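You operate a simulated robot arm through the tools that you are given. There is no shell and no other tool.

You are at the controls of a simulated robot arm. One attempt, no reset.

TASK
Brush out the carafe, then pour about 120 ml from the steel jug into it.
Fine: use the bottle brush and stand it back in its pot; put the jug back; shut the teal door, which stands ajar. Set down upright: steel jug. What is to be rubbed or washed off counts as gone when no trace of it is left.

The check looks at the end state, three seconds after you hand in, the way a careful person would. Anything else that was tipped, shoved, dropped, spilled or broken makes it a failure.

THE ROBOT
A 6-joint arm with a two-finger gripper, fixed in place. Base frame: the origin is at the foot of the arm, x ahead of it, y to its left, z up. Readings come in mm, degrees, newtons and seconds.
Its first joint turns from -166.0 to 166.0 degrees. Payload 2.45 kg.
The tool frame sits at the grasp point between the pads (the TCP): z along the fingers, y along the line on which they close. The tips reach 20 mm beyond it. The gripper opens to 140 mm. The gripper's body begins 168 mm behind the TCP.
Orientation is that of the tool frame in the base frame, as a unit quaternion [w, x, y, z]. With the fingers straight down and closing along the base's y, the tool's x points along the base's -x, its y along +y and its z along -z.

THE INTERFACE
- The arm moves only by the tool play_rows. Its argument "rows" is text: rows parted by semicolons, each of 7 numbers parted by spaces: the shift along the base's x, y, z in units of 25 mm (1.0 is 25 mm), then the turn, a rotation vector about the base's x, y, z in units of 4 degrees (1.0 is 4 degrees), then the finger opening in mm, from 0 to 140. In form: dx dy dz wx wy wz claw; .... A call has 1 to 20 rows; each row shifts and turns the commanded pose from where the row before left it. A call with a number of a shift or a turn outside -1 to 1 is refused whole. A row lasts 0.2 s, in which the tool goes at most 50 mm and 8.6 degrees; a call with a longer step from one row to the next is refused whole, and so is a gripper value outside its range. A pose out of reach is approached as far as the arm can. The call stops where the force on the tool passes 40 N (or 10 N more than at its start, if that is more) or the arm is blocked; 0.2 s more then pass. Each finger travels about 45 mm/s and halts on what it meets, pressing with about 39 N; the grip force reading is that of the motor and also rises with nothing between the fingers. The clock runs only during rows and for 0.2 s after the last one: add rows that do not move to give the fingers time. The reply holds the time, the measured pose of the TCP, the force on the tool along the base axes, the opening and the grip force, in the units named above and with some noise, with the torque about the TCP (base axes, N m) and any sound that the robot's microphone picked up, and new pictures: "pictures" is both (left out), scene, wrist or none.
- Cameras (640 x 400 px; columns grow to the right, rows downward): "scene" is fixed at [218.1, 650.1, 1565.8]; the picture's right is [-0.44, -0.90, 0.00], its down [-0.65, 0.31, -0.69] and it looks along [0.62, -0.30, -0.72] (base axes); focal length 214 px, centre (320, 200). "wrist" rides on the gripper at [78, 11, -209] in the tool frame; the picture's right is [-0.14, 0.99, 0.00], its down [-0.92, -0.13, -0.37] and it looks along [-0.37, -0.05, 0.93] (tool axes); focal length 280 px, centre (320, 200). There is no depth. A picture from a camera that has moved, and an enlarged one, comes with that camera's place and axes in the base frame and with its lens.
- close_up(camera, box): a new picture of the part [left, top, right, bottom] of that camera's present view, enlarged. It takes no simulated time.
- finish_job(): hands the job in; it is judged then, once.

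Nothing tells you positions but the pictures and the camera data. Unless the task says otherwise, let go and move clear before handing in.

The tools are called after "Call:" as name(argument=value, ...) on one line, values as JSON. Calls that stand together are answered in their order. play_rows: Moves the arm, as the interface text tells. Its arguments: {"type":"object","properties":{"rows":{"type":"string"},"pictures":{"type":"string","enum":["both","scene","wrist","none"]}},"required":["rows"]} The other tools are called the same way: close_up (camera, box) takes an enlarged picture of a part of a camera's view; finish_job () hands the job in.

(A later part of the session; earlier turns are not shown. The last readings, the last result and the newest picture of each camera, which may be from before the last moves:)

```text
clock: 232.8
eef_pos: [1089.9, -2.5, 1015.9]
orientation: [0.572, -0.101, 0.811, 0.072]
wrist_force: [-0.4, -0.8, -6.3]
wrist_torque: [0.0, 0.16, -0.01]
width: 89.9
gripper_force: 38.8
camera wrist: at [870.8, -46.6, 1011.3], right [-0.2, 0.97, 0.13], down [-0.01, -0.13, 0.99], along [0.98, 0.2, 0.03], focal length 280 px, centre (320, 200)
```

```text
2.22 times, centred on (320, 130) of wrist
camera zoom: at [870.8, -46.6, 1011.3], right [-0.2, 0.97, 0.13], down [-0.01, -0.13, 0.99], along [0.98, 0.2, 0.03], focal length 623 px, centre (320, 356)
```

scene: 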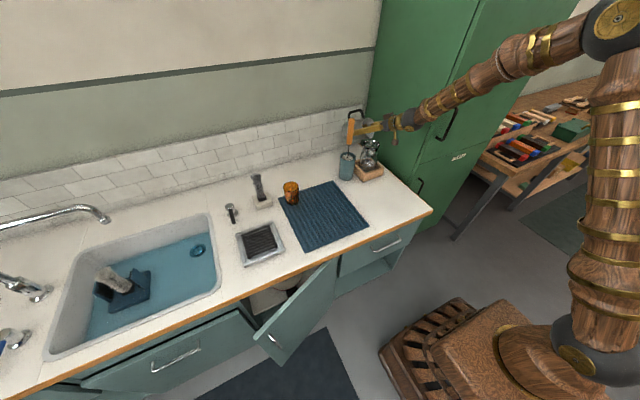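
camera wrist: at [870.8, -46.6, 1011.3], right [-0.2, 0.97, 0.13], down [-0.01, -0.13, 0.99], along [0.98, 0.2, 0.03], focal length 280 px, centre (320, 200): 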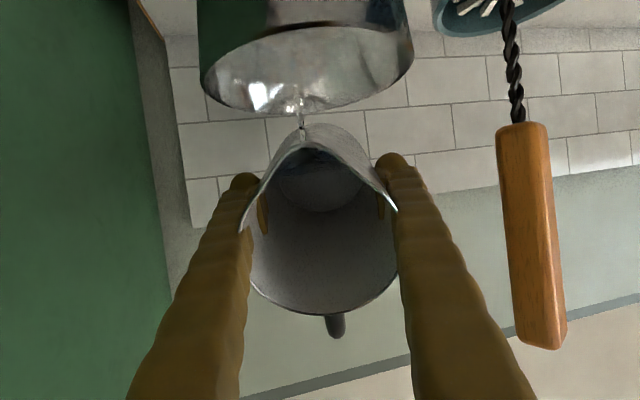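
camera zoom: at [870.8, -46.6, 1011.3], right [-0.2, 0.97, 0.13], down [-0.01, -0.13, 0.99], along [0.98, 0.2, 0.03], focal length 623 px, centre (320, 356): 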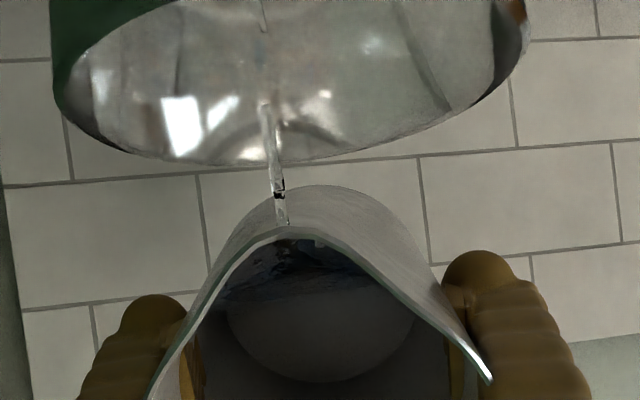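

A thin stream has started and is landing inside the carafe. I'll hold and watch the level and weight.

Call:
play_rows(rows="0 0 0 0 0 0 80; 0 0 0 0 0 0 80; 0 0 0 0 0 0 80", pictures="both")

Call:
close_up(camera="wrist", box=[220, 40, 420, 220])

Call:
close_up(camera="scene", box=[340, 120, 400, 190])

```text
clock: 233.6
eef_pos: [1088.2, -3.4, 1015.3]
orientation: [0.571, -0.101, 0.811, 0.071]
wrist_force: [0.1, 0.5, -5.0]
wrist_torque: [-0.05, 0.11, -0.02]
width: 90.1
gripper_force: 39.4
camera wrist: at [870.8, -46.6, 1011.3], right [-0.2, 0.97, 0.13], down [-0.01, -0.13, 0.99], along [0.98, 0.2, 0.03], focal length 280 px, centre (320, 200)
```

scene: 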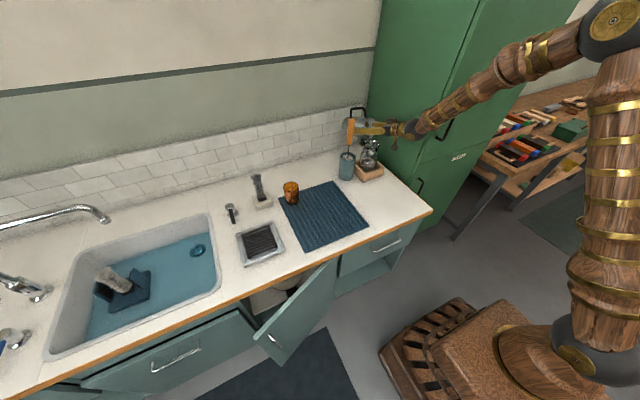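
wrist: 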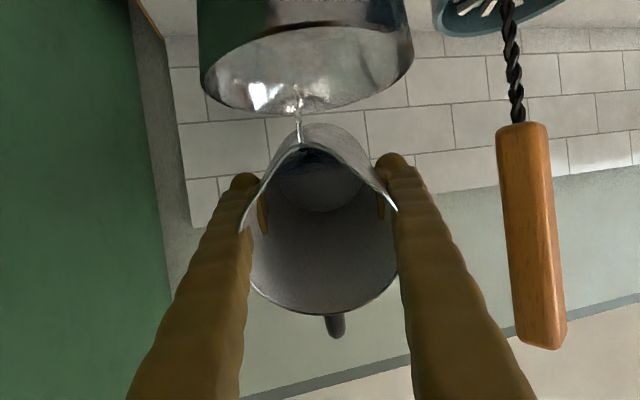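

```text
2.22 times, centred on (320, 130) of wrist
camera zoom: at [870.8, -46.6, 1011.3], right [-0.2, 0.97, 0.13], down [-0.01, -0.13, 0.99], along [0.98, 0.2, 0.03], focal length 623 px, centre (320, 356)
```

zoom: 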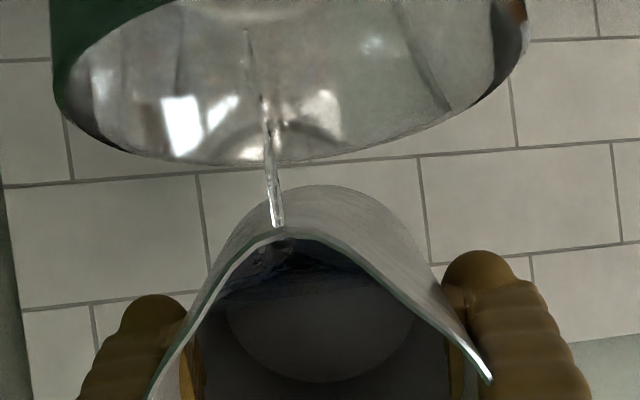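

```text
5.71 times, centred on (370, 155) of scene
camera zoom: at [218.1, 650.1, 1565.8], right [-0.44, -0.9, 0.0], down [-0.65, 0.31, -0.69], along [0.62, -0.3, -0.72], focal length 1226 px, centre (34, 457)
```

zoom: 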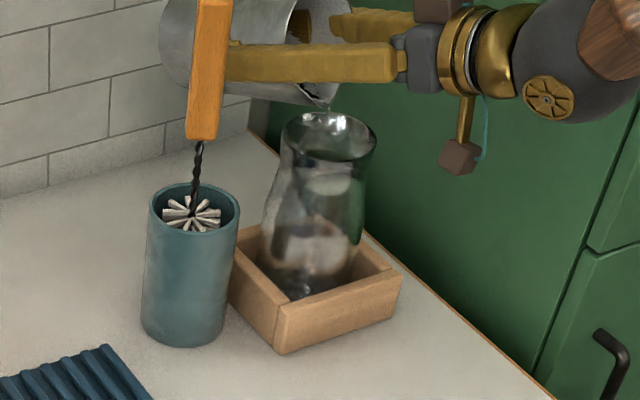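

Call:
play_rows(rows="-0.018 0 0.062 0.0605 -0.2425 0 80; -0.018 0 0.062 0.0605 -0.2425 0 80; 0 0 0 0 0 0 80; 0 0 0 0 0 0 80; 0 0 0 0 0 0 80; 0 0 0 0 0 0 80", pictures="wrist")

Call:
close_up(camera="wrist", box=[220, 40, 420, 220])

Call:
play_rows(rows="0 0 0 0 0 0 80; 0 0 0 0 0 0 80; 0 0 0 0 0 0 80; 0 0 0 0 0 0 80; 0 0 0 0 0 0 80", pictures="both")

Call:
close_up(camera="scene", box=[350, 130, 390, 185])

Call:
close_up(camera="wrist", box=[220, 40, 420, 220])

```text
clock: 235.0
eef_pos: [1086.9, -2.7, 1018.2]
orientation: [0.586, -0.1, 0.801, 0.073]
wrist_force: [0.2, -0.6, -4.4]
wrist_torque: [-0.03, 0.12, -0.03]
width: 89.9
gripper_force: 38.7
camera wrist: at [869.2, -46.2, 1006.6], right [-0.2, 0.97, 0.13], down [-0.04, -0.14, 0.99], along [0.98, 0.19, 0.07], focal length 280 px, centre (320, 200)
```

wrist: 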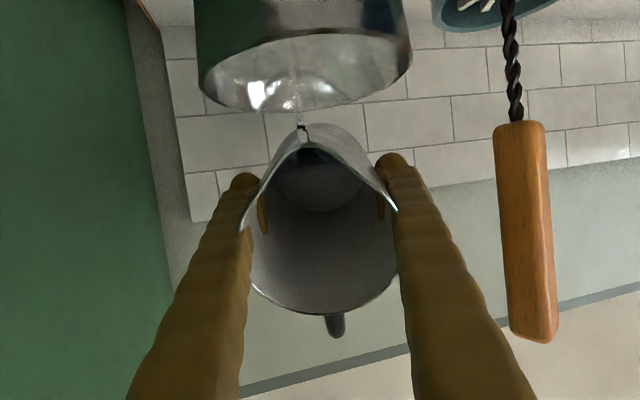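

```text
2.22 times, centred on (320, 130) of wrist
camera zoom: at [869.2, -46.2, 1006.6], right [-0.2, 0.97, 0.13], down [-0.04, -0.14, 0.99], along [0.98, 0.19, 0.07], focal length 623 px, centre (320, 356)
```

zoom: 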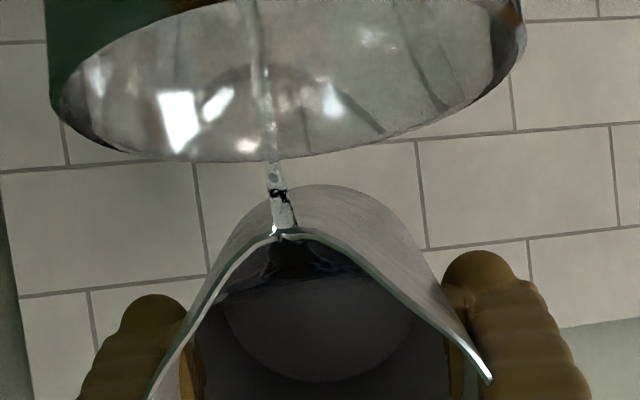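

```text
clock: 236.2
eef_pos: [1086.9, -2.2, 1017.9]
orientation: [0.586, -0.1, 0.801, 0.073]
wrist_force: [0.5, -0.4, -6.0]
wrist_torque: [-0.03, 0.09, 0.05]
width: 89.9
gripper_force: 39.0
camera wrist: at [869.2, -46.2, 1006.6], right [-0.2, 0.97, 0.13], down [-0.04, -0.14, 0.99], along [0.98, 0.19, 0.07], focal length 280 px, centre (320, 200)
```

scene: 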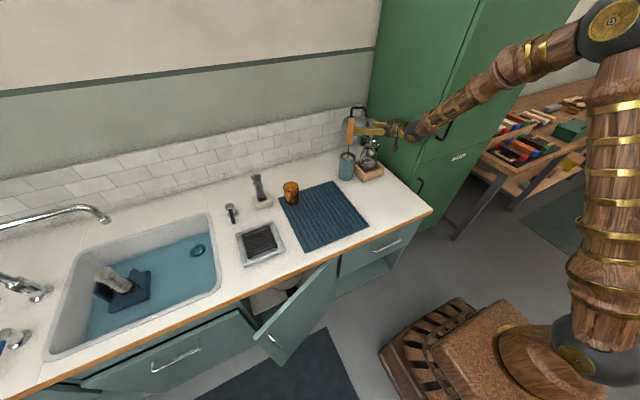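
wrist: 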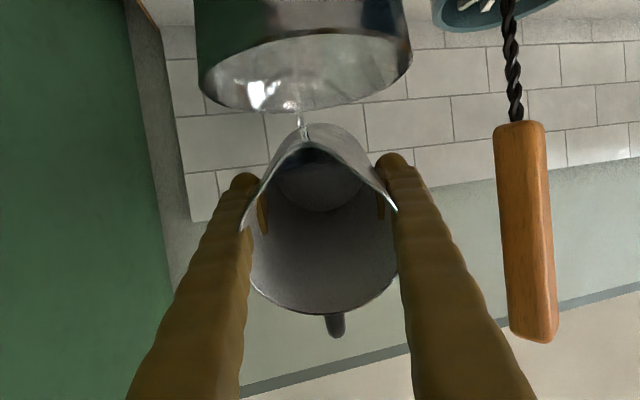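

```text
7.27 times, centred on (370, 158) of scene
camera zoom: at [218.1, 650.1, 1565.8], right [-0.44, -0.9, 0.0], down [-0.65, 0.31, -0.69], along [0.62, -0.3, -0.72], focal length 1560 px, centre (-44, 509)
```

zoom: 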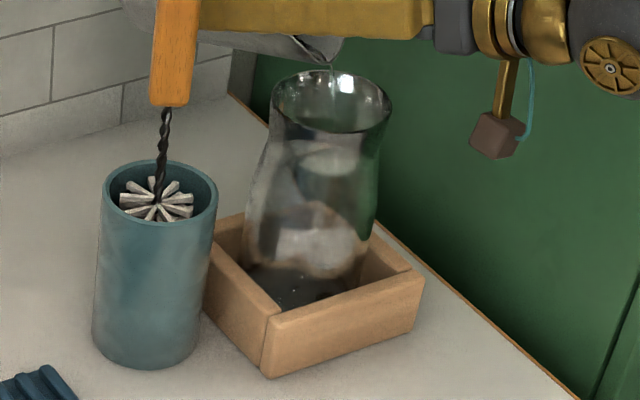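

```text
2.22 times, centred on (320, 130) of wrist
camera zoom: at [869.2, -46.2, 1006.6], right [-0.2, 0.97, 0.13], down [-0.04, -0.14, 0.99], along [0.98, 0.19, 0.07], focal length 623 px, centre (320, 356)
```

zoom: 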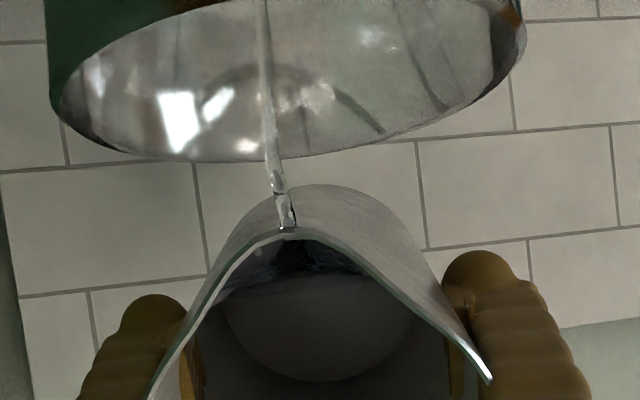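

Call:
play_rows(rows="0 0 0 0 0 0 80; 0 0 0 0 0 0 80; 0 0 0 0 0 0 80; 0 0 0 0 0 0 80; 0 0 0 0 0 0 80; 0 0 0 0 0 0 80; 0 0 0 0 0 0 80; 0 0 0 0 0 0 80", pictures="wrist")

Call:
close_up(camera="wrist", box=[220, 40, 420, 220])

Call:
close_up(camera="scene", box=[350, 130, 390, 185])

```text
clock: 238.0
eef_pos: [1086.5, -1.2, 1018.4]
orientation: [0.586, -0.099, 0.801, 0.072]
wrist_force: [0.6, 0.0, -4.7]
wrist_torque: [-0.01, 0.1, 0.01]
width: 89.8
gripper_force: 38.9
camera wrist: at [869.2, -46.2, 1006.6], right [-0.2, 0.97, 0.13], down [-0.04, -0.14, 0.99], along [0.98, 0.19, 0.07], focal length 280 px, centre (320, 200)
```

wrist: 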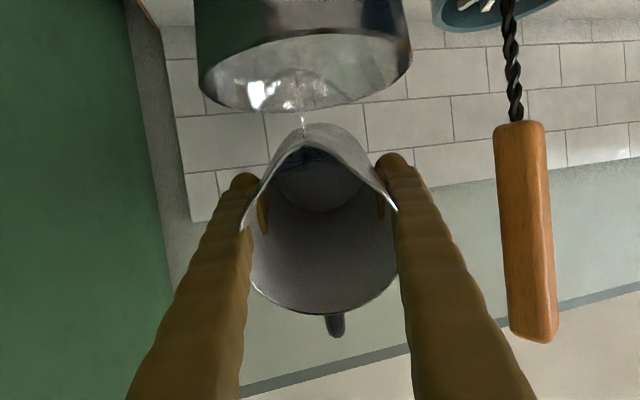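

```text
2.22 times, centred on (320, 130) of wrist
camera zoom: at [869.2, -46.2, 1006.6], right [-0.2, 0.97, 0.13], down [-0.04, -0.14, 0.99], along [0.98, 0.19, 0.07], focal length 623 px, centre (320, 356)
```

zoom: 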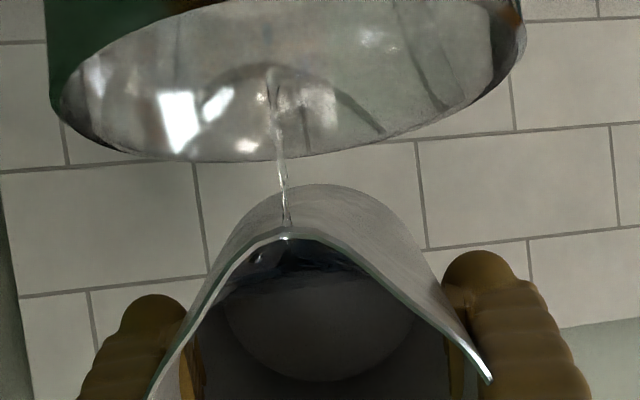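

```text
7.27 times, centred on (370, 158) of scene
camera zoom: at [218.1, 650.1, 1565.8], right [-0.44, -0.9, 0.0], down [-0.65, 0.31, -0.69], along [0.62, -0.3, -0.72], focal length 1560 px, centre (-44, 509)
```

zoom: 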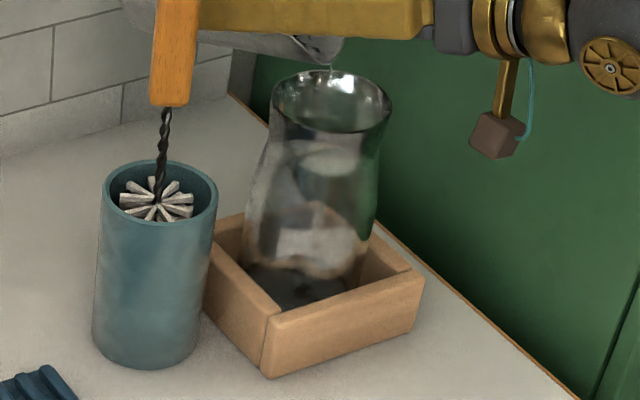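

Call:
play_rows(rows="0 0 0 0 0 0 80; 0 0 0 0 0 0 80; 0 0 0 0 0 0 80; 0 0 0 0 0 0 80; 0 0 0 0 0 0 80; 0 0 0 0 0 0 80; 0 0 0 0 0 0 80; 0 0 0 0 0 0 80", pictures="none")

Call:
play_rows(rows="0 0 0 0 0 0 80", pictures="none")

Call:
play_rows(rows="0 0 0 0 0 0 80", pictures="none")

Call:
play_rows(rows="0 0 0 0 0 0 80", pictures="none")

Call:
play_rows(rows="0 0 0 0 0 0 80", pictures="none")

Call:
play_rows(rows="0 0 0 0 0 0 80", pictures="none")

Call:
play_rows(rows="0 0 0 0 0 0 80", pictures="none")

Call:
play_rows(rows="0 0 0 0 0 0 80", pictures="both")

Call:
close_up(camera="wrist", box=[220, 40, 420, 220])

Call:
close_up(camera="scene", box=[358, 140, 382, 180])

```text
clock: 239.8
eef_pos: [1087.2, -2.4, 1017.8]
orientation: [0.587, -0.099, 0.801, 0.072]
wrist_force: [0.7, 0.4, -4.9]
wrist_torque: [-0.06, 0.13, -0.01]
width: 89.8
gripper_force: 39.6
```

```text
clock: 240.2
eef_pos: [1086.8, -3.3, 1018.3]
orientation: [0.586, -0.1, 0.801, 0.073]
wrist_force: [-0.8, 0.8, -4.7]
wrist_torque: [-0.02, 0.11, -0.01]
width: 90.1
gripper_force: 38.8
```

```text
clock: 240.6
eef_pos: [1088.1, -2.2, 1016.8]
orientation: [0.586, -0.099, 0.801, 0.072]
wrist_force: [0.0, -0.5, -5.2]
wrist_torque: [-0.03, 0.1, 0.01]
width: 89.8
gripper_force: 39.0
```

```text
clock: 241.0
eef_pos: [1087.4, -2.6, 1017.7]
orientation: [0.586, -0.099, 0.801, 0.072]
wrist_force: [-0.3, -0.8, -4.9]
wrist_torque: [-0.01, 0.1, 0.03]
width: 89.7
gripper_force: 39.1
```

```text
clock: 241.4
eef_pos: [1086.0, -2.7, 1017.7]
orientation: [0.586, -0.099, 0.801, 0.072]
wrist_force: [-0.1, 0.3, -4.8]
wrist_torque: [-0.04, 0.08, 0.03]
width: 90.1
gripper_force: 39.0
```

```text
clock: 241.8
eef_pos: [1087.1, -2.6, 1018.5]
orientation: [0.586, -0.099, 0.801, 0.072]
wrist_force: [0.8, -0.7, -4.7]
wrist_torque: [-0.03, 0.09, 0.03]
width: 89.7
gripper_force: 38.8
```

```text
clock: 242.2
eef_pos: [1086.8, -2.0, 1018.1]
orientation: [0.586, -0.099, 0.801, 0.072]
wrist_force: [0.5, -0.4, -4.9]
wrist_torque: [-0.05, 0.12, 0.0]
width: 90.0
gripper_force: 38.9
```

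```text
clock: 242.6
eef_pos: [1086.2, -2.3, 1017.1]
orientation: [0.586, -0.099, 0.801, 0.072]
wrist_force: [0.6, -0.4, -4.7]
wrist_torque: [-0.02, 0.09, 0.0]
width: 90.0
gripper_force: 38.9
camera wrist: at [869.2, -46.2, 1006.6], right [-0.2, 0.97, 0.13], down [-0.04, -0.14, 0.99], along [0.98, 0.19, 0.07], focal length 280 px, centre (320, 200)
```

scene: 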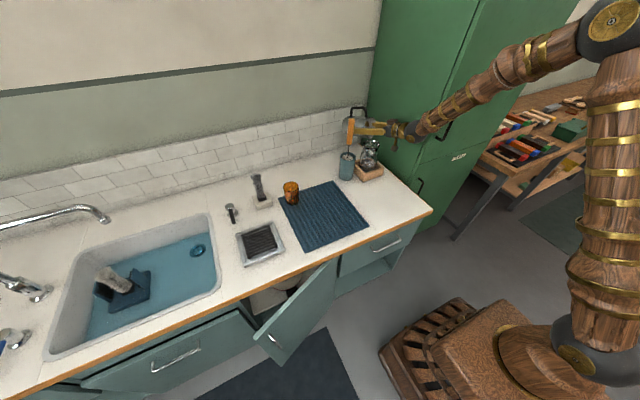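
wrist: 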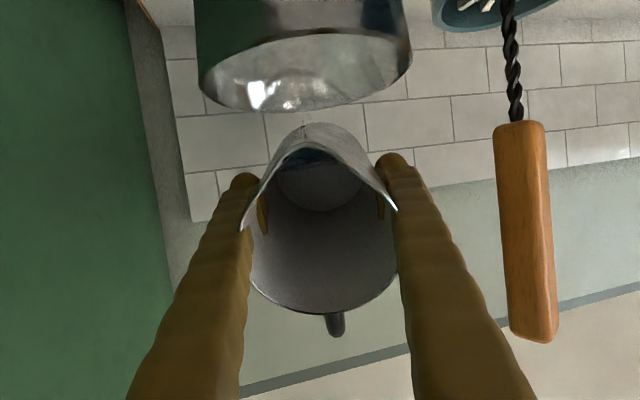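

```text
2.22 times, centred on (320, 130) of wrist
camera zoom: at [869.2, -46.2, 1006.6], right [-0.2, 0.97, 0.13], down [-0.04, -0.14, 0.99], along [0.98, 0.19, 0.07], focal length 623 px, centre (320, 356)
```

zoom: 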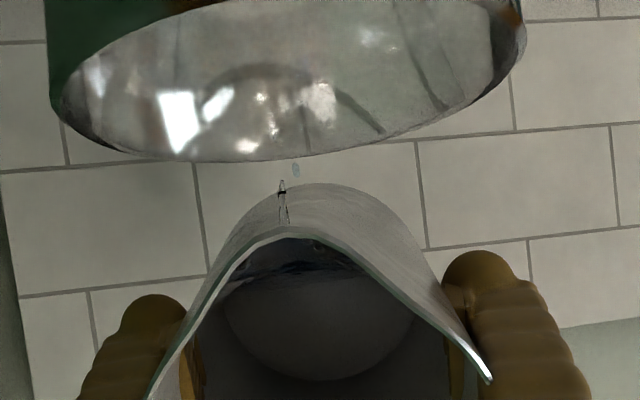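

```text
10.00 times, centred on (370, 160) of scene
camera zoom: at [218.1, 650.1, 1565.8], right [-0.44, -0.9, 0.0], down [-0.65, 0.31, -0.69], along [0.62, -0.3, -0.72], focal length 2145 px, centre (-180, 600)
```

zoom: 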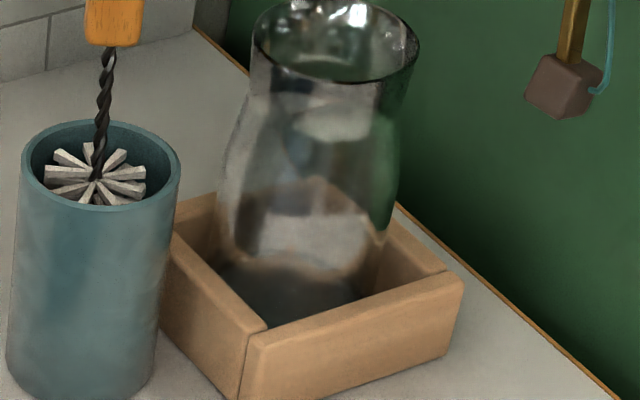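

The flow has nearly stopped. The weight went from about 5.55 N to 4.85 N, so roughly 65–70 ml has been poured. I'll tilt about 2.4° more and measure again.

Call:
play_rows(rows="-0.02 -0.004 0.05 0.0484 -0.194 0 80; -0.02 -0.004 0.05 0.0484 -0.194 0 80; -0.02 -0.004 0.05 0.0484 -0.194 0 80; 0 0 0 0 0 0 80; 0 0 0 0 0 0 80; 0 0 0 0 0 0 80; 0 0 0 0 0 0 80; 0 0 0 0 0 0 80", pictures="wrist")

Call:
play_rows(rows="0 0 0 0 0 0 80; 0 0 0 0 0 0 80; 0 0 0 0 0 0 80; 0 0 0 0 0 0 80; 0 0 0 0 0 0 80; 0 0 0 0 0 0 80; 0 0 0 0 0 0 80; 0 0 0 0 0 0 80; 0 0 0 0 0 0 80; 0 0 0 0 0 0 80", pictures="wrist")

Call:
close_up(camera="wrist", box=[220, 40, 420, 220])

Call:
play_rows(rows="0 0 0 0 0 0 80; 0 0 0 0 0 0 80; 0 0 0 0 0 0 80; 0 0 0 0 0 0 80; 0 0 0 0 0 0 80; 0 0 0 0 0 0 80; 0 0 0 0 0 0 80; 0 0 0 0 0 0 80; 0 0 0 0 0 0 80; 0 0 0 0 0 0 80", pictures="wrist")

Call:
close_up(camera="wrist", box=[220, 40, 420, 220])

```text
clock: 244.4
eef_pos: [1084.8, -2.6, 1021.2]
orientation: [0.603, -0.098, 0.788, 0.074]
wrist_force: [0.0, 0.4, -4.9]
wrist_torque: [-0.06, 0.13, -0.01]
width: 90.1
gripper_force: 38.7
camera wrist: at [868.4, -46.7, 1000.6], right [-0.21, 0.97, 0.13], down [-0.08, -0.15, 0.99], along [0.97, 0.19, 0.11], focal length 280 px, centre (320, 200)
```

wrist: 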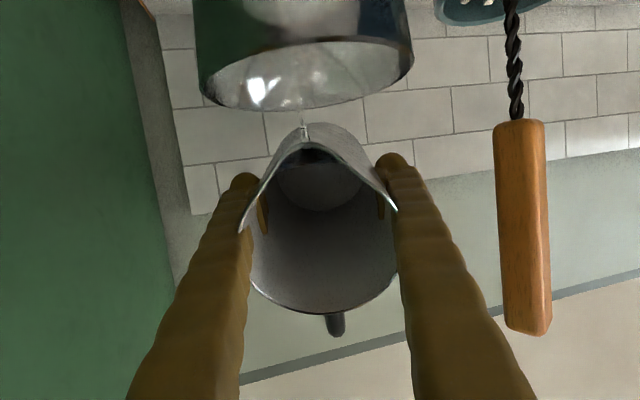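

```text
clock: 246.6
eef_pos: [1086.5, -2.1, 1020.8]
orientation: [0.603, -0.099, 0.788, 0.075]
wrist_force: [1.0, -0.7, -5.3]
wrist_torque: [-0.05, 0.09, -0.03]
width: 90.1
gripper_force: 39.2
camera wrist: at [868.4, -46.7, 1000.6], right [-0.21, 0.97, 0.13], down [-0.08, -0.15, 0.99], along [0.97, 0.19, 0.11], focal length 280 px, centre (320, 200)
```

wrist: 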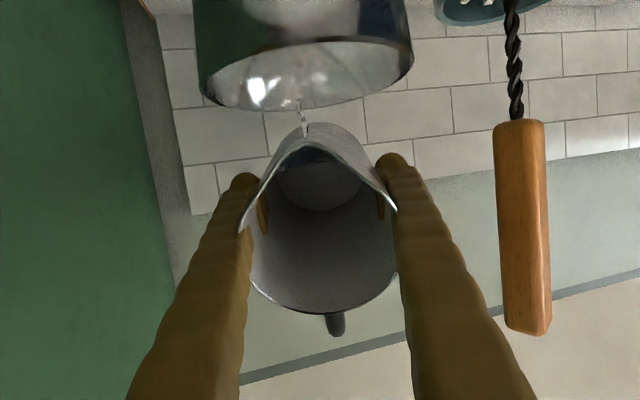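

```text
2.22 times, centred on (320, 130) of wrist
camera zoom: at [868.4, -46.7, 1000.6], right [-0.21, 0.97, 0.13], down [-0.08, -0.15, 0.99], along [0.97, 0.19, 0.11], focal length 623 px, centre (320, 356)
```

zoom: 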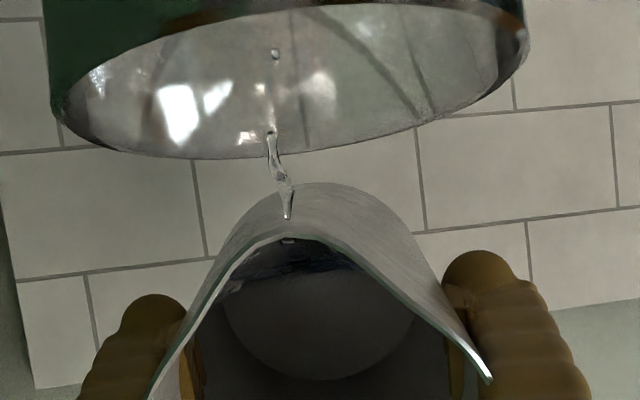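

```text
clock: 248.8
eef_pos: [1085.1, -1.9, 1020.8]
orientation: [0.603, -0.098, 0.788, 0.074]
wrist_force: [0.2, 0.5, -5.1]
wrist_torque: [-0.04, 0.12, -0.01]
width: 89.5
gripper_force: 39.3
camera wrist: at [868.4, -46.7, 1000.6], right [-0.21, 0.97, 0.13], down [-0.08, -0.15, 0.99], along [0.97, 0.19, 0.11], focal length 280 px, centre (320, 200)
```

wrist: 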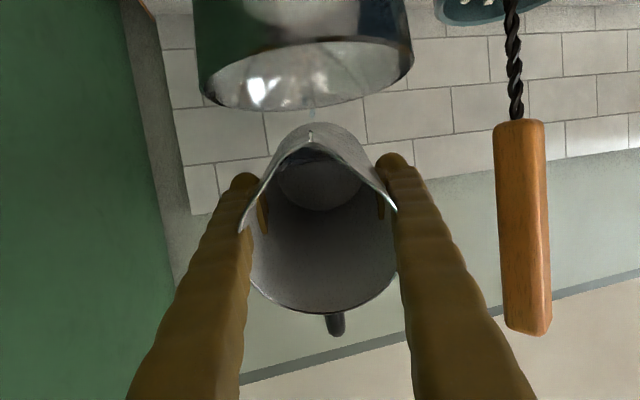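

```text
2.22 times, centred on (320, 130) of wrist
camera zoom: at [868.4, -46.7, 1000.6], right [-0.21, 0.97, 0.13], down [-0.08, -0.15, 0.99], along [0.97, 0.19, 0.11], focal length 623 px, centre (320, 356)
```

zoom: 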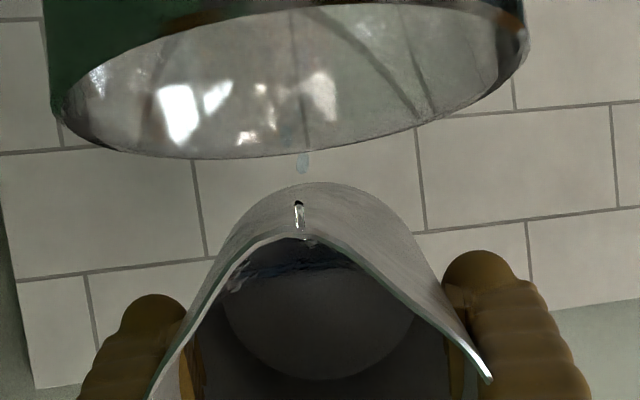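

Call:
play_rows(rows="0 0 0 0 0 0 80; 0 0 0 0 0 0 80", pictures="none")

Call:
play_rows(rows="0 0 0 0 0 0 80", pictures="none")

Call:
play_rows(rows="0 0 0 0 0 0 80", pictures="none")

Call:
play_rows(rows="0 0 0 0 0 0 80", pictures="none")

Call:
play_rows(rows="0 0 0 0 0 0 80", pictures="none")

Call:
play_rows(rows="0 0 0 0 0 0 80", pictures="none")

Call:
play_rows(rows="0 0 0 0 0 0 80", pictures="none")

Call:
play_rows(rows="0 0 0 0 0 0 80", pictures="none")

Call:
play_rows(rows="0 0 0 0 0 0 80", pictures="none")

Call:
play_rows(rows="0 0 0 0 0 0 80", pictures="none")

Call:
play_rows(rows="0 0 0 0 0 0 80", pictures="both")

Call:
close_up(camera="scene", box=[358, 140, 382, 180])

Call:
close_up(camera="wrist", box=[220, 40, 420, 220])

```text
clock: 249.4
eef_pos: [1086.2, -3.0, 1022.8]
orientation: [0.603, -0.098, 0.788, 0.074]
wrist_force: [-0.8, 0.8, -4.5]
wrist_torque: [-0.01, 0.15, 0.01]
width: 90.1
gripper_force: 38.8
```

```text
clock: 249.8
eef_pos: [1086.3, -4.6, 1021.4]
orientation: [0.603, -0.098, 0.788, 0.075]
wrist_force: [-0.1, 0.6, -5.0]
wrist_torque: [-0.01, 0.09, -0.01]
width: 90.0
gripper_force: 38.8
```

```text
clock: 250.2
eef_pos: [1085.5, -3.2, 1021.3]
orientation: [0.603, -0.098, 0.788, 0.074]
wrist_force: [0.1, -0.6, -4.6]
wrist_torque: [-0.04, 0.13, 0.03]
width: 90.1
gripper_force: 39.1
```

```text
clock: 250.6
eef_pos: [1084.6, -2.8, 1020.2]
orientation: [0.603, -0.098, 0.788, 0.074]
wrist_force: [0.5, 0.8, -4.5]
wrist_torque: [-0.04, 0.11, -0.02]
width: 90.0
gripper_force: 38.9
```

```text
clock: 251.0
eef_pos: [1085.7, -2.8, 1021.7]
orientation: [0.602, -0.097, 0.789, 0.074]
wrist_force: [-0.6, -0.2, -4.2]
wrist_torque: [-0.03, 0.1, 0.03]
width: 89.9
gripper_force: 39.6
```

```text
clock: 251.4
eef_pos: [1085.2, -3.6, 1020.1]
orientation: [0.603, -0.098, 0.788, 0.075]
wrist_force: [-0.6, 0.8, -4.7]
wrist_torque: [-0.04, 0.11, -0.02]
width: 89.9
gripper_force: 38.9
```

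```text
clock: 251.8
eef_pos: [1086.2, -2.6, 1020.6]
orientation: [0.603, -0.097, 0.789, 0.074]
wrist_force: [0.2, 0.4, -4.2]
wrist_torque: [-0.05, 0.1, -0.01]
width: 90.2
gripper_force: 39.3
```

```text
clock: 252.2
eef_pos: [1085.3, -3.9, 1021.1]
orientation: [0.603, -0.098, 0.789, 0.074]
wrist_force: [0.1, 0.1, -4.8]
wrist_torque: [-0.04, 0.09, -0.03]
width: 89.8
gripper_force: 38.7
```

```text
clock: 252.6
eef_pos: [1086.0, -2.8, 1021.5]
orientation: [0.602, -0.098, 0.789, 0.074]
wrist_force: [-0.4, 0.3, -4.1]
wrist_torque: [-0.05, 0.11, 0.01]
width: 89.9
gripper_force: 39.1
```

```text
clock: 253.0
eef_pos: [1085.8, -2.3, 1020.9]
orientation: [0.602, -0.098, 0.789, 0.074]
wrist_force: [-0.8, -0.5, -4.4]
wrist_torque: [-0.04, 0.09, -0.03]
width: 89.9
gripper_force: 39.3
```

```text
clock: 253.4
eef_pos: [1085.1, -3.9, 1021.6]
orientation: [0.602, -0.098, 0.789, 0.074]
wrist_force: [-0.6, 0.2, -4.2]
wrist_torque: [-0.03, 0.09, -0.04]
width: 90.0
gripper_force: 39.2
camera wrist: at [868.4, -46.7, 1000.6], right [-0.21, 0.97, 0.13], down [-0.08, -0.15, 0.99], along [0.97, 0.19, 0.11], focal length 280 px, centre (320, 200)
```

scene: 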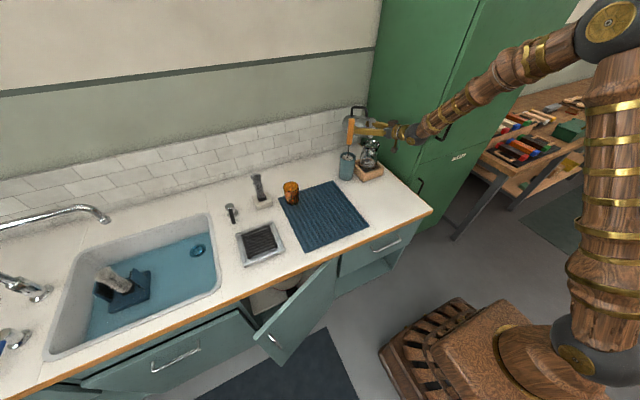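
wrist: 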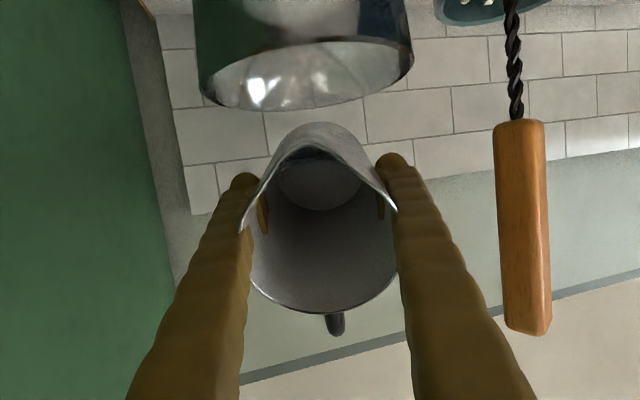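

```text
10.00 times, centred on (370, 160) of scene
camera zoom: at [218.1, 650.1, 1565.8], right [-0.44, -0.9, 0.0], down [-0.65, 0.31, -0.69], along [0.62, -0.3, -0.72], focal length 2145 px, centre (-180, 600)
```

zoom: 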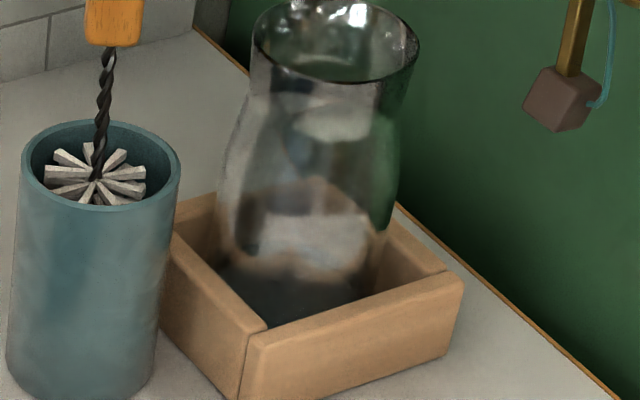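

```text
2.22 times, centred on (320, 130) of wrist
camera zoom: at [868.4, -46.7, 1000.6], right [-0.21, 0.97, 0.13], down [-0.08, -0.15, 0.99], along [0.97, 0.19, 0.11], focal length 623 px, centre (320, 356)
```

zoom: 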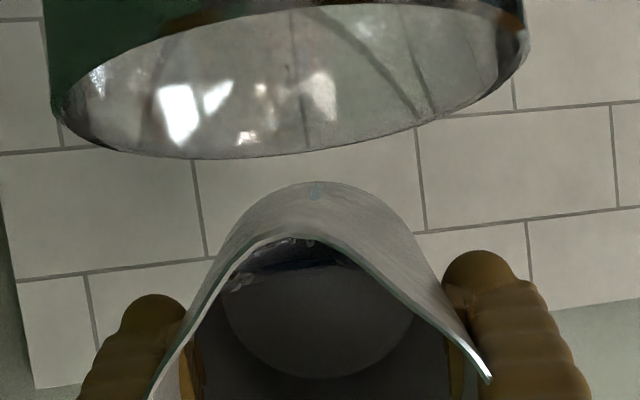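

Averaged weight gives about 112–116 ml poured, and tilt geometry suggests a little less (about 100–105 ml). I'll add a small 0.7° tilt to bring it to about 120 ml.

Call:
play_rows(rows="-0.01 -0.002 0.022 0.0212 -0.085 0 80; -0.01 -0.002 0.022 0.0212 -0.085 0 80; 0 0 0 0 0 0 80; 0 0 0 0 0 0 80; 0 0 0 0 0 0 80; 0 0 0 0 0 0 80; 0 0 0 0 0 0 80; 0 0 0 0 0 0 80; 0 0 0 0 0 0 80; 0 0 0 0 0 0 80; 0 0 0 0 0 0 80; 0 0 0 0 0 0 80; 0 0 0 0 0 0 80; 0 0 0 0 0 0 80", pictures="wrist")

Call:
close_up(camera="wrist", box=[220, 40, 420, 220])

Call:
play_rows(rows="0 0 0 0 0 0 80; 0 0 0 0 0 0 80; 0 0 0 0 0 0 80; 0 0 0 0 0 0 80; 0 0 0 0 0 0 80; 0 0 0 0 0 0 80; 0 0 0 0 0 0 80; 0 0 0 0 0 0 80", pictures="none")

Call:
play_rows(rows="0 0 0 0 0 0 80", pictures="none")

Call:
play_rows(rows="0 0 0 0 0 0 80", pictures="none")

Call:
play_rows(rows="0 0 0 0 0 0 80", pictures="none")

Call:
play_rows(rows="0 0 0 0 0 0 80", pictures="none")

Call:
play_rows(rows="0 0 0 0 0 0 80", pictures="none")

Call:
play_rows(rows="0 0 0 0 0 0 80", pictures="none")

Call:
play_rows(rows="0 0 0 0 0 0 80", pictures="none")

Call:
play_rows(rows="0 0 0 0 0 0 80", pictures="none")

Call:
play_rows(rows="0 0 0 0 0 0 80", pictures="wrist")

Call:
close_up(camera="wrist", box=[220, 40, 420, 220])

```text
clock: 256.4
eef_pos: [1087.0, -3.6, 1022.3]
orientation: [0.608, -0.098, 0.785, 0.075]
wrist_force: [-0.3, 1.1, -4.8]
wrist_torque: [-0.01, 0.1, -0.03]
width: 89.5
gripper_force: 38.8
camera wrist: at [868.4, -46.8, 998.3], right [-0.21, 0.97, 0.13], down [-0.09, -0.15, 0.98], along [0.97, 0.19, 0.12], focal length 280 px, centre (320, 200)
```

wrist: 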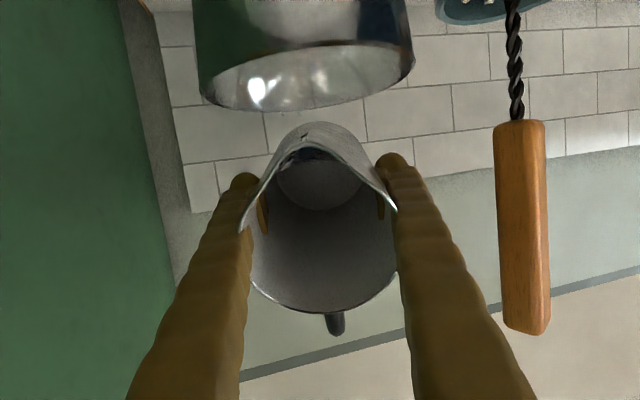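

```text
2.22 times, centred on (320, 130) of wrist
camera zoom: at [868.4, -46.8, 998.3], right [-0.21, 0.97, 0.13], down [-0.09, -0.15, 0.98], along [0.97, 0.19, 0.12], focal length 623 px, centre (320, 356)
```

zoom: 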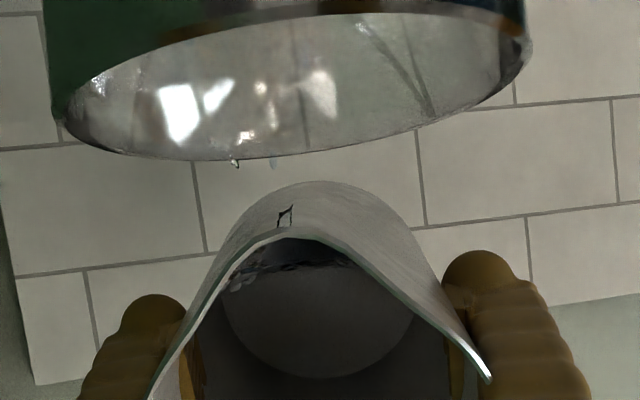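

```text
clock: 258.2
eef_pos: [1086.0, -2.3, 1021.2]
orientation: [0.608, -0.098, 0.784, 0.076]
wrist_force: [0.6, 0.0, -4.8]
wrist_torque: [-0.06, 0.08, -0.01]
width: 89.6
gripper_force: 38.9
```

```text
clock: 258.6
eef_pos: [1085.8, -2.9, 1020.7]
orientation: [0.608, -0.097, 0.785, 0.075]
wrist_force: [0.3, 0.5, -4.9]
wrist_torque: [0.01, 0.08, -0.02]
width: 89.7
gripper_force: 39.2
```

```text
clock: 259.0
eef_pos: [1085.1, -3.3, 1022.2]
orientation: [0.607, -0.098, 0.785, 0.075]
wrist_force: [-0.8, -0.4, -4.2]
wrist_torque: [-0.06, 0.09, -0.02]
width: 89.7
gripper_force: 39.1
```

```text
clock: 259.4
eef_pos: [1085.8, -3.2, 1022.2]
orientation: [0.608, -0.097, 0.785, 0.075]
wrist_force: [0.5, -0.1, -4.6]
wrist_torque: [-0.02, 0.11, -0.03]
width: 89.6
gripper_force: 38.8
```

```text
clock: 259.8
eef_pos: [1085.1, -4.2, 1020.6]
orientation: [0.608, -0.098, 0.785, 0.075]
wrist_force: [-0.7, -0.1, -4.7]
wrist_torque: [-0.04, 0.09, 0.02]
width: 89.9
gripper_force: 38.6
```

```text
clock: 260.2
eef_pos: [1085.8, -4.2, 1021.1]
orientation: [0.608, -0.098, 0.784, 0.075]
wrist_force: [0.3, 0.0, -4.2]
wrist_torque: [-0.05, 0.08, 0.04]
width: 89.9
gripper_force: 38.6
```

```text
clock: 260.6
eef_pos: [1086.1, -3.7, 1021.5]
orientation: [0.608, -0.098, 0.785, 0.076]
wrist_force: [0.2, -1.1, -4.7]
wrist_torque: [-0.05, 0.13, -0.04]
width: 89.9
gripper_force: 39.0
```

```text
clock: 261.0
eef_pos: [1084.8, -3.1, 1021.2]
orientation: [0.608, -0.098, 0.784, 0.075]
wrist_force: [0.5, 1.0, -4.9]
wrist_torque: [-0.01, 0.07, -0.01]
width: 89.9
gripper_force: 38.7
```

```text
clock: 261.4
eef_pos: [1086.1, -4.1, 1021.1]
orientation: [0.608, -0.097, 0.784, 0.075]
wrist_force: [0.7, -0.5, -4.5]
wrist_torque: [0.0, 0.12, 0.02]
width: 89.8
gripper_force: 39.3
```

```text
clock: 261.8
eef_pos: [1085.2, -4.1, 1021.7]
orientation: [0.607, -0.099, 0.785, 0.076]
wrist_force: [-0.6, -0.2, -4.3]
wrist_torque: [-0.04, 0.14, -0.03]
width: 89.8
gripper_force: 39.9
camera wrist: at [868.4, -46.8, 998.3], right [-0.21, 0.97, 0.13], down [-0.09, -0.15, 0.98], along [0.97, 0.19, 0.12], focal length 280 px, centre (320, 200)
```

wrist: 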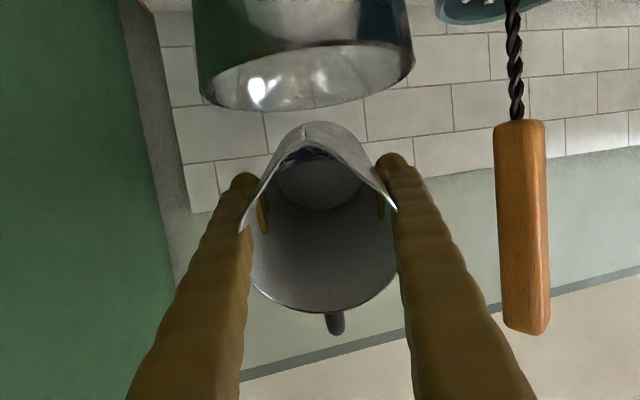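

```text
2.22 times, centred on (320, 130) of wrist
camera zoom: at [868.4, -46.8, 998.3], right [-0.21, 0.97, 0.13], down [-0.09, -0.15, 0.98], along [0.97, 0.19, 0.12], focal length 623 px, centre (320, 356)
```

zoom: 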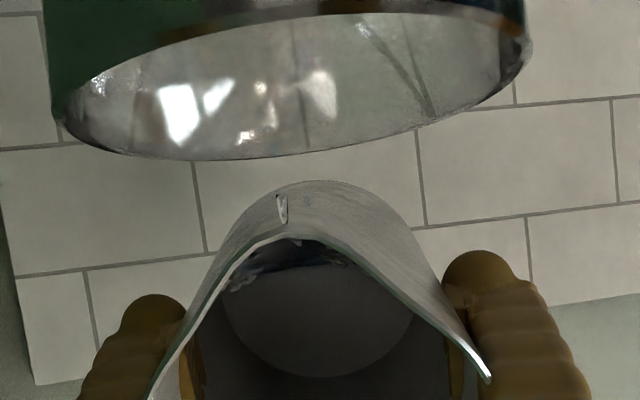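

Call:
play_rows(rows="-0.01 -0.002 0.018 0.0151 -0.0606 0 80; -0.01 -0.002 0.018 0.0151 -0.0606 0 80; 0 0 0 0 0 0 80; 0 0 0 0 0 0 80; 0 0 0 0 0 0 80; 0 0 0 0 0 0 80; 0 0 0 0 0 0 80; 0 0 0 0 0 0 80; 0 0 0 0 0 0 80; 0 0 0 0 0 0 80; 0 0 0 0 0 0 80; 0 0 0 0 0 0 80; 0 0 0 0 0 0 80; 0 0 0 0 0 0 80; 0 0 0 0 0 0 80; 0 0 0 0 0 0 80; 0 0 0 0 0 0 80; 0 0 0 0 0 0 80", pictures="none")

Call:
play_rows(rows="0 0 0 0 0 0 80", pictures="none")

Call:
play_rows(rows="0 0 0 0 0 0 80", pictures="none")

Call:
play_rows(rows="0 0 0 0 0 0 80", pictures="none")

Call:
play_rows(rows="0 0 0 0 0 0 80", pictures="none")

Call:
play_rows(rows="0 0 0 0 0 0 80", pictures="none")

Call:
play_rows(rows="0 0 0 0 0 0 80", pictures="none")

Call:
play_rows(rows="0 0 0 0 0 0 80", pictures="none")

Call:
play_rows(rows="0 0 0 0 0 0 80", pictures="none")

Call:
play_rows(rows="0 0 0 0 0 0 80", pictures="none")

Call:
play_rows(rows="0 0 0 0 0 0 80", pictures="none")

Call:
play_rows(rows="0 0 0 0 0 0 80", pictures="none")

Call:
play_rows(rows="0 0 0 0 0 0 80", pictures="both")

Call:
close_up(camera="wrist", box=[220, 40, 420, 220])

Call:
close_up(camera="scene", box=[340, 120, 400, 190])

```text
clock: 265.6
eef_pos: [1085.8, -2.9, 1022.7]
orientation: [0.611, -0.097, 0.782, 0.075]
wrist_force: [-0.5, 0.5, -5.3]
wrist_torque: [-0.04, 0.1, 0.0]
width: 89.8
gripper_force: 39.5
```

```text
clock: 266.0
eef_pos: [1085.0, -2.5, 1024.0]
orientation: [0.611, -0.098, 0.782, 0.076]
wrist_force: [0.5, -0.5, -4.3]
wrist_torque: [-0.03, 0.1, -0.01]
width: 89.8
gripper_force: 39.0
```

```text
clock: 266.4
eef_pos: [1086.4, -3.3, 1023.0]
orientation: [0.61, -0.098, 0.783, 0.075]
wrist_force: [-0.4, 0.1, -4.3]
wrist_torque: [-0.02, 0.1, 0.0]
width: 89.5
gripper_force: 38.8
```

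```text
clock: 266.8
eef_pos: [1086.2, -2.0, 1022.3]
orientation: [0.611, -0.097, 0.782, 0.075]
wrist_force: [-0.5, 0.1, -4.5]
wrist_torque: [-0.03, 0.08, 0.0]
width: 89.8
gripper_force: 38.9
```

```text
clock: 267.2
eef_pos: [1084.9, -2.4, 1022.8]
orientation: [0.612, -0.097, 0.781, 0.075]
wrist_force: [0.0, 0.3, -5.0]
wrist_torque: [-0.03, 0.11, -0.01]
width: 89.7
gripper_force: 38.9
```

```text
clock: 267.6
eef_pos: [1085.5, -2.2, 1023.2]
orientation: [0.611, -0.098, 0.782, 0.076]
wrist_force: [0.1, -0.7, -4.1]
wrist_torque: [-0.04, 0.08, 0.0]
width: 89.7
gripper_force: 38.6
```

```text
clock: 268.0
eef_pos: [1085.2, -2.9, 1021.2]
orientation: [0.611, -0.098, 0.782, 0.076]
wrist_force: [0.4, -1.3, -4.2]
wrist_torque: [-0.03, 0.09, -0.01]
width: 90.0
gripper_force: 39.2
```

```text
clock: 268.4
eef_pos: [1085.7, -2.7, 1023.9]
orientation: [0.611, -0.097, 0.782, 0.075]
wrist_force: [0.0, -0.1, -5.6]
wrist_torque: [-0.01, 0.08, 0.0]
width: 89.9
gripper_force: 39.0
```

```text
clock: 268.8
eef_pos: [1084.7, -2.9, 1022.8]
orientation: [0.611, -0.098, 0.782, 0.076]
wrist_force: [0.1, -0.5, -4.7]
wrist_torque: [-0.03, 0.09, 0.01]
width: 89.8
gripper_force: 39.3
```

```text
clock: 269.2
eef_pos: [1085.0, -2.0, 1023.0]
orientation: [0.611, -0.097, 0.782, 0.075]
wrist_force: [1.0, 0.9, -5.0]
wrist_torque: [-0.02, 0.11, -0.02]
width: 89.6
gripper_force: 38.6
```

```text
clock: 269.6
eef_pos: [1084.9, -3.9, 1022.1]
orientation: [0.611, -0.097, 0.782, 0.075]
wrist_force: [0.0, -1.0, -4.9]
wrist_torque: [-0.01, 0.07, 0.02]
width: 89.8
gripper_force: 38.5
```

```text
clock: 270.0
eef_pos: [1085.0, -4.0, 1023.2]
orientation: [0.611, -0.098, 0.782, 0.076]
wrist_force: [-0.2, -0.4, -4.4]
wrist_torque: [-0.03, 0.11, -0.01]
width: 89.6
gripper_force: 39.4
```

```text
clock: 270.4
eef_pos: [1085.3, -2.9, 1022.6]
orientation: [0.611, -0.098, 0.782, 0.076]
wrist_force: [0.7, 0.1, -4.4]
wrist_torque: [-0.04, 0.1, 0.01]
width: 89.8
gripper_force: 38.7
camera wrist: at [868.7, -46.6, 997.5], right [-0.21, 0.97, 0.13], down [-0.1, -0.16, 0.98], along [0.97, 0.19, 0.13], focal length 280 px, centre (320, 200)
```

scene: 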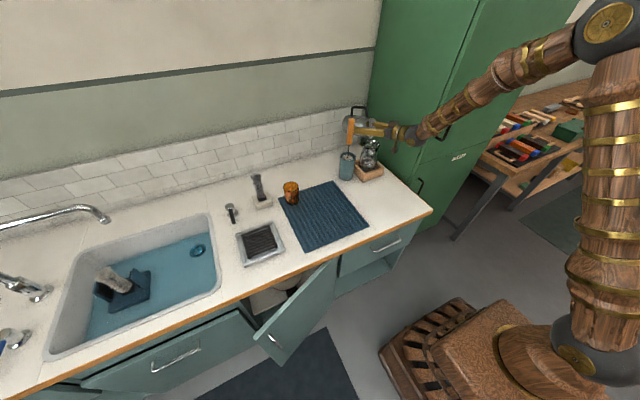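
wrist: 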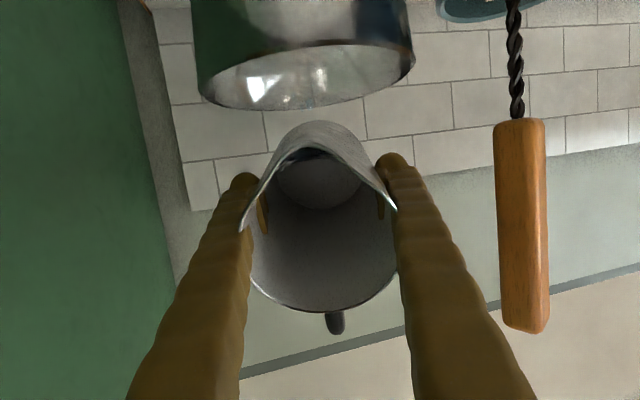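

```text
2.22 times, centred on (320, 130) of wrist
camera zoom: at [868.7, -46.6, 997.5], right [-0.21, 0.97, 0.13], down [-0.1, -0.16, 0.98], along [0.97, 0.19, 0.13], focal length 623 px, centre (320, 356)
```

zoom: 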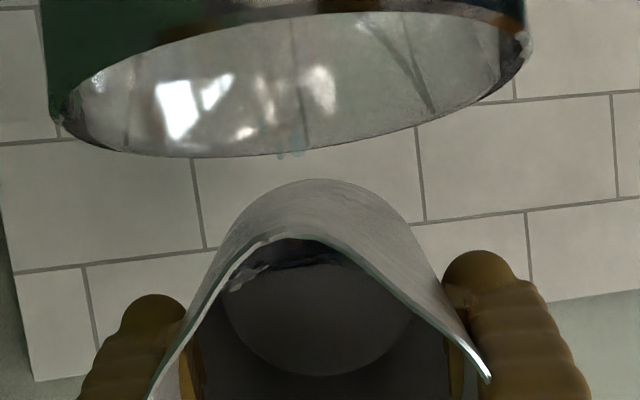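

```text
5.71 times, centred on (370, 155) of scene
camera zoom: at [218.1, 650.1, 1565.8], right [-0.44, -0.9, 0.0], down [-0.65, 0.31, -0.69], along [0.62, -0.3, -0.72], focal length 1226 px, centre (34, 457)
```

zoom: 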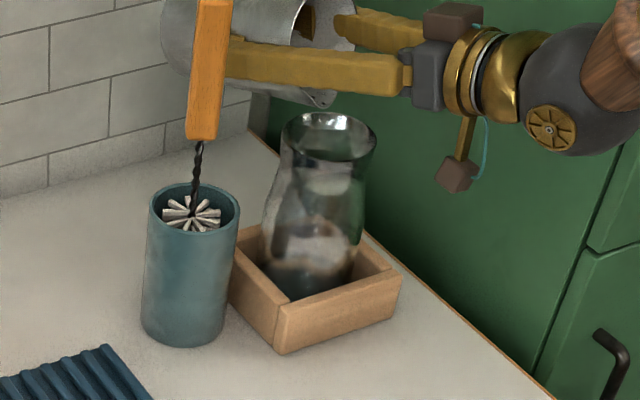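

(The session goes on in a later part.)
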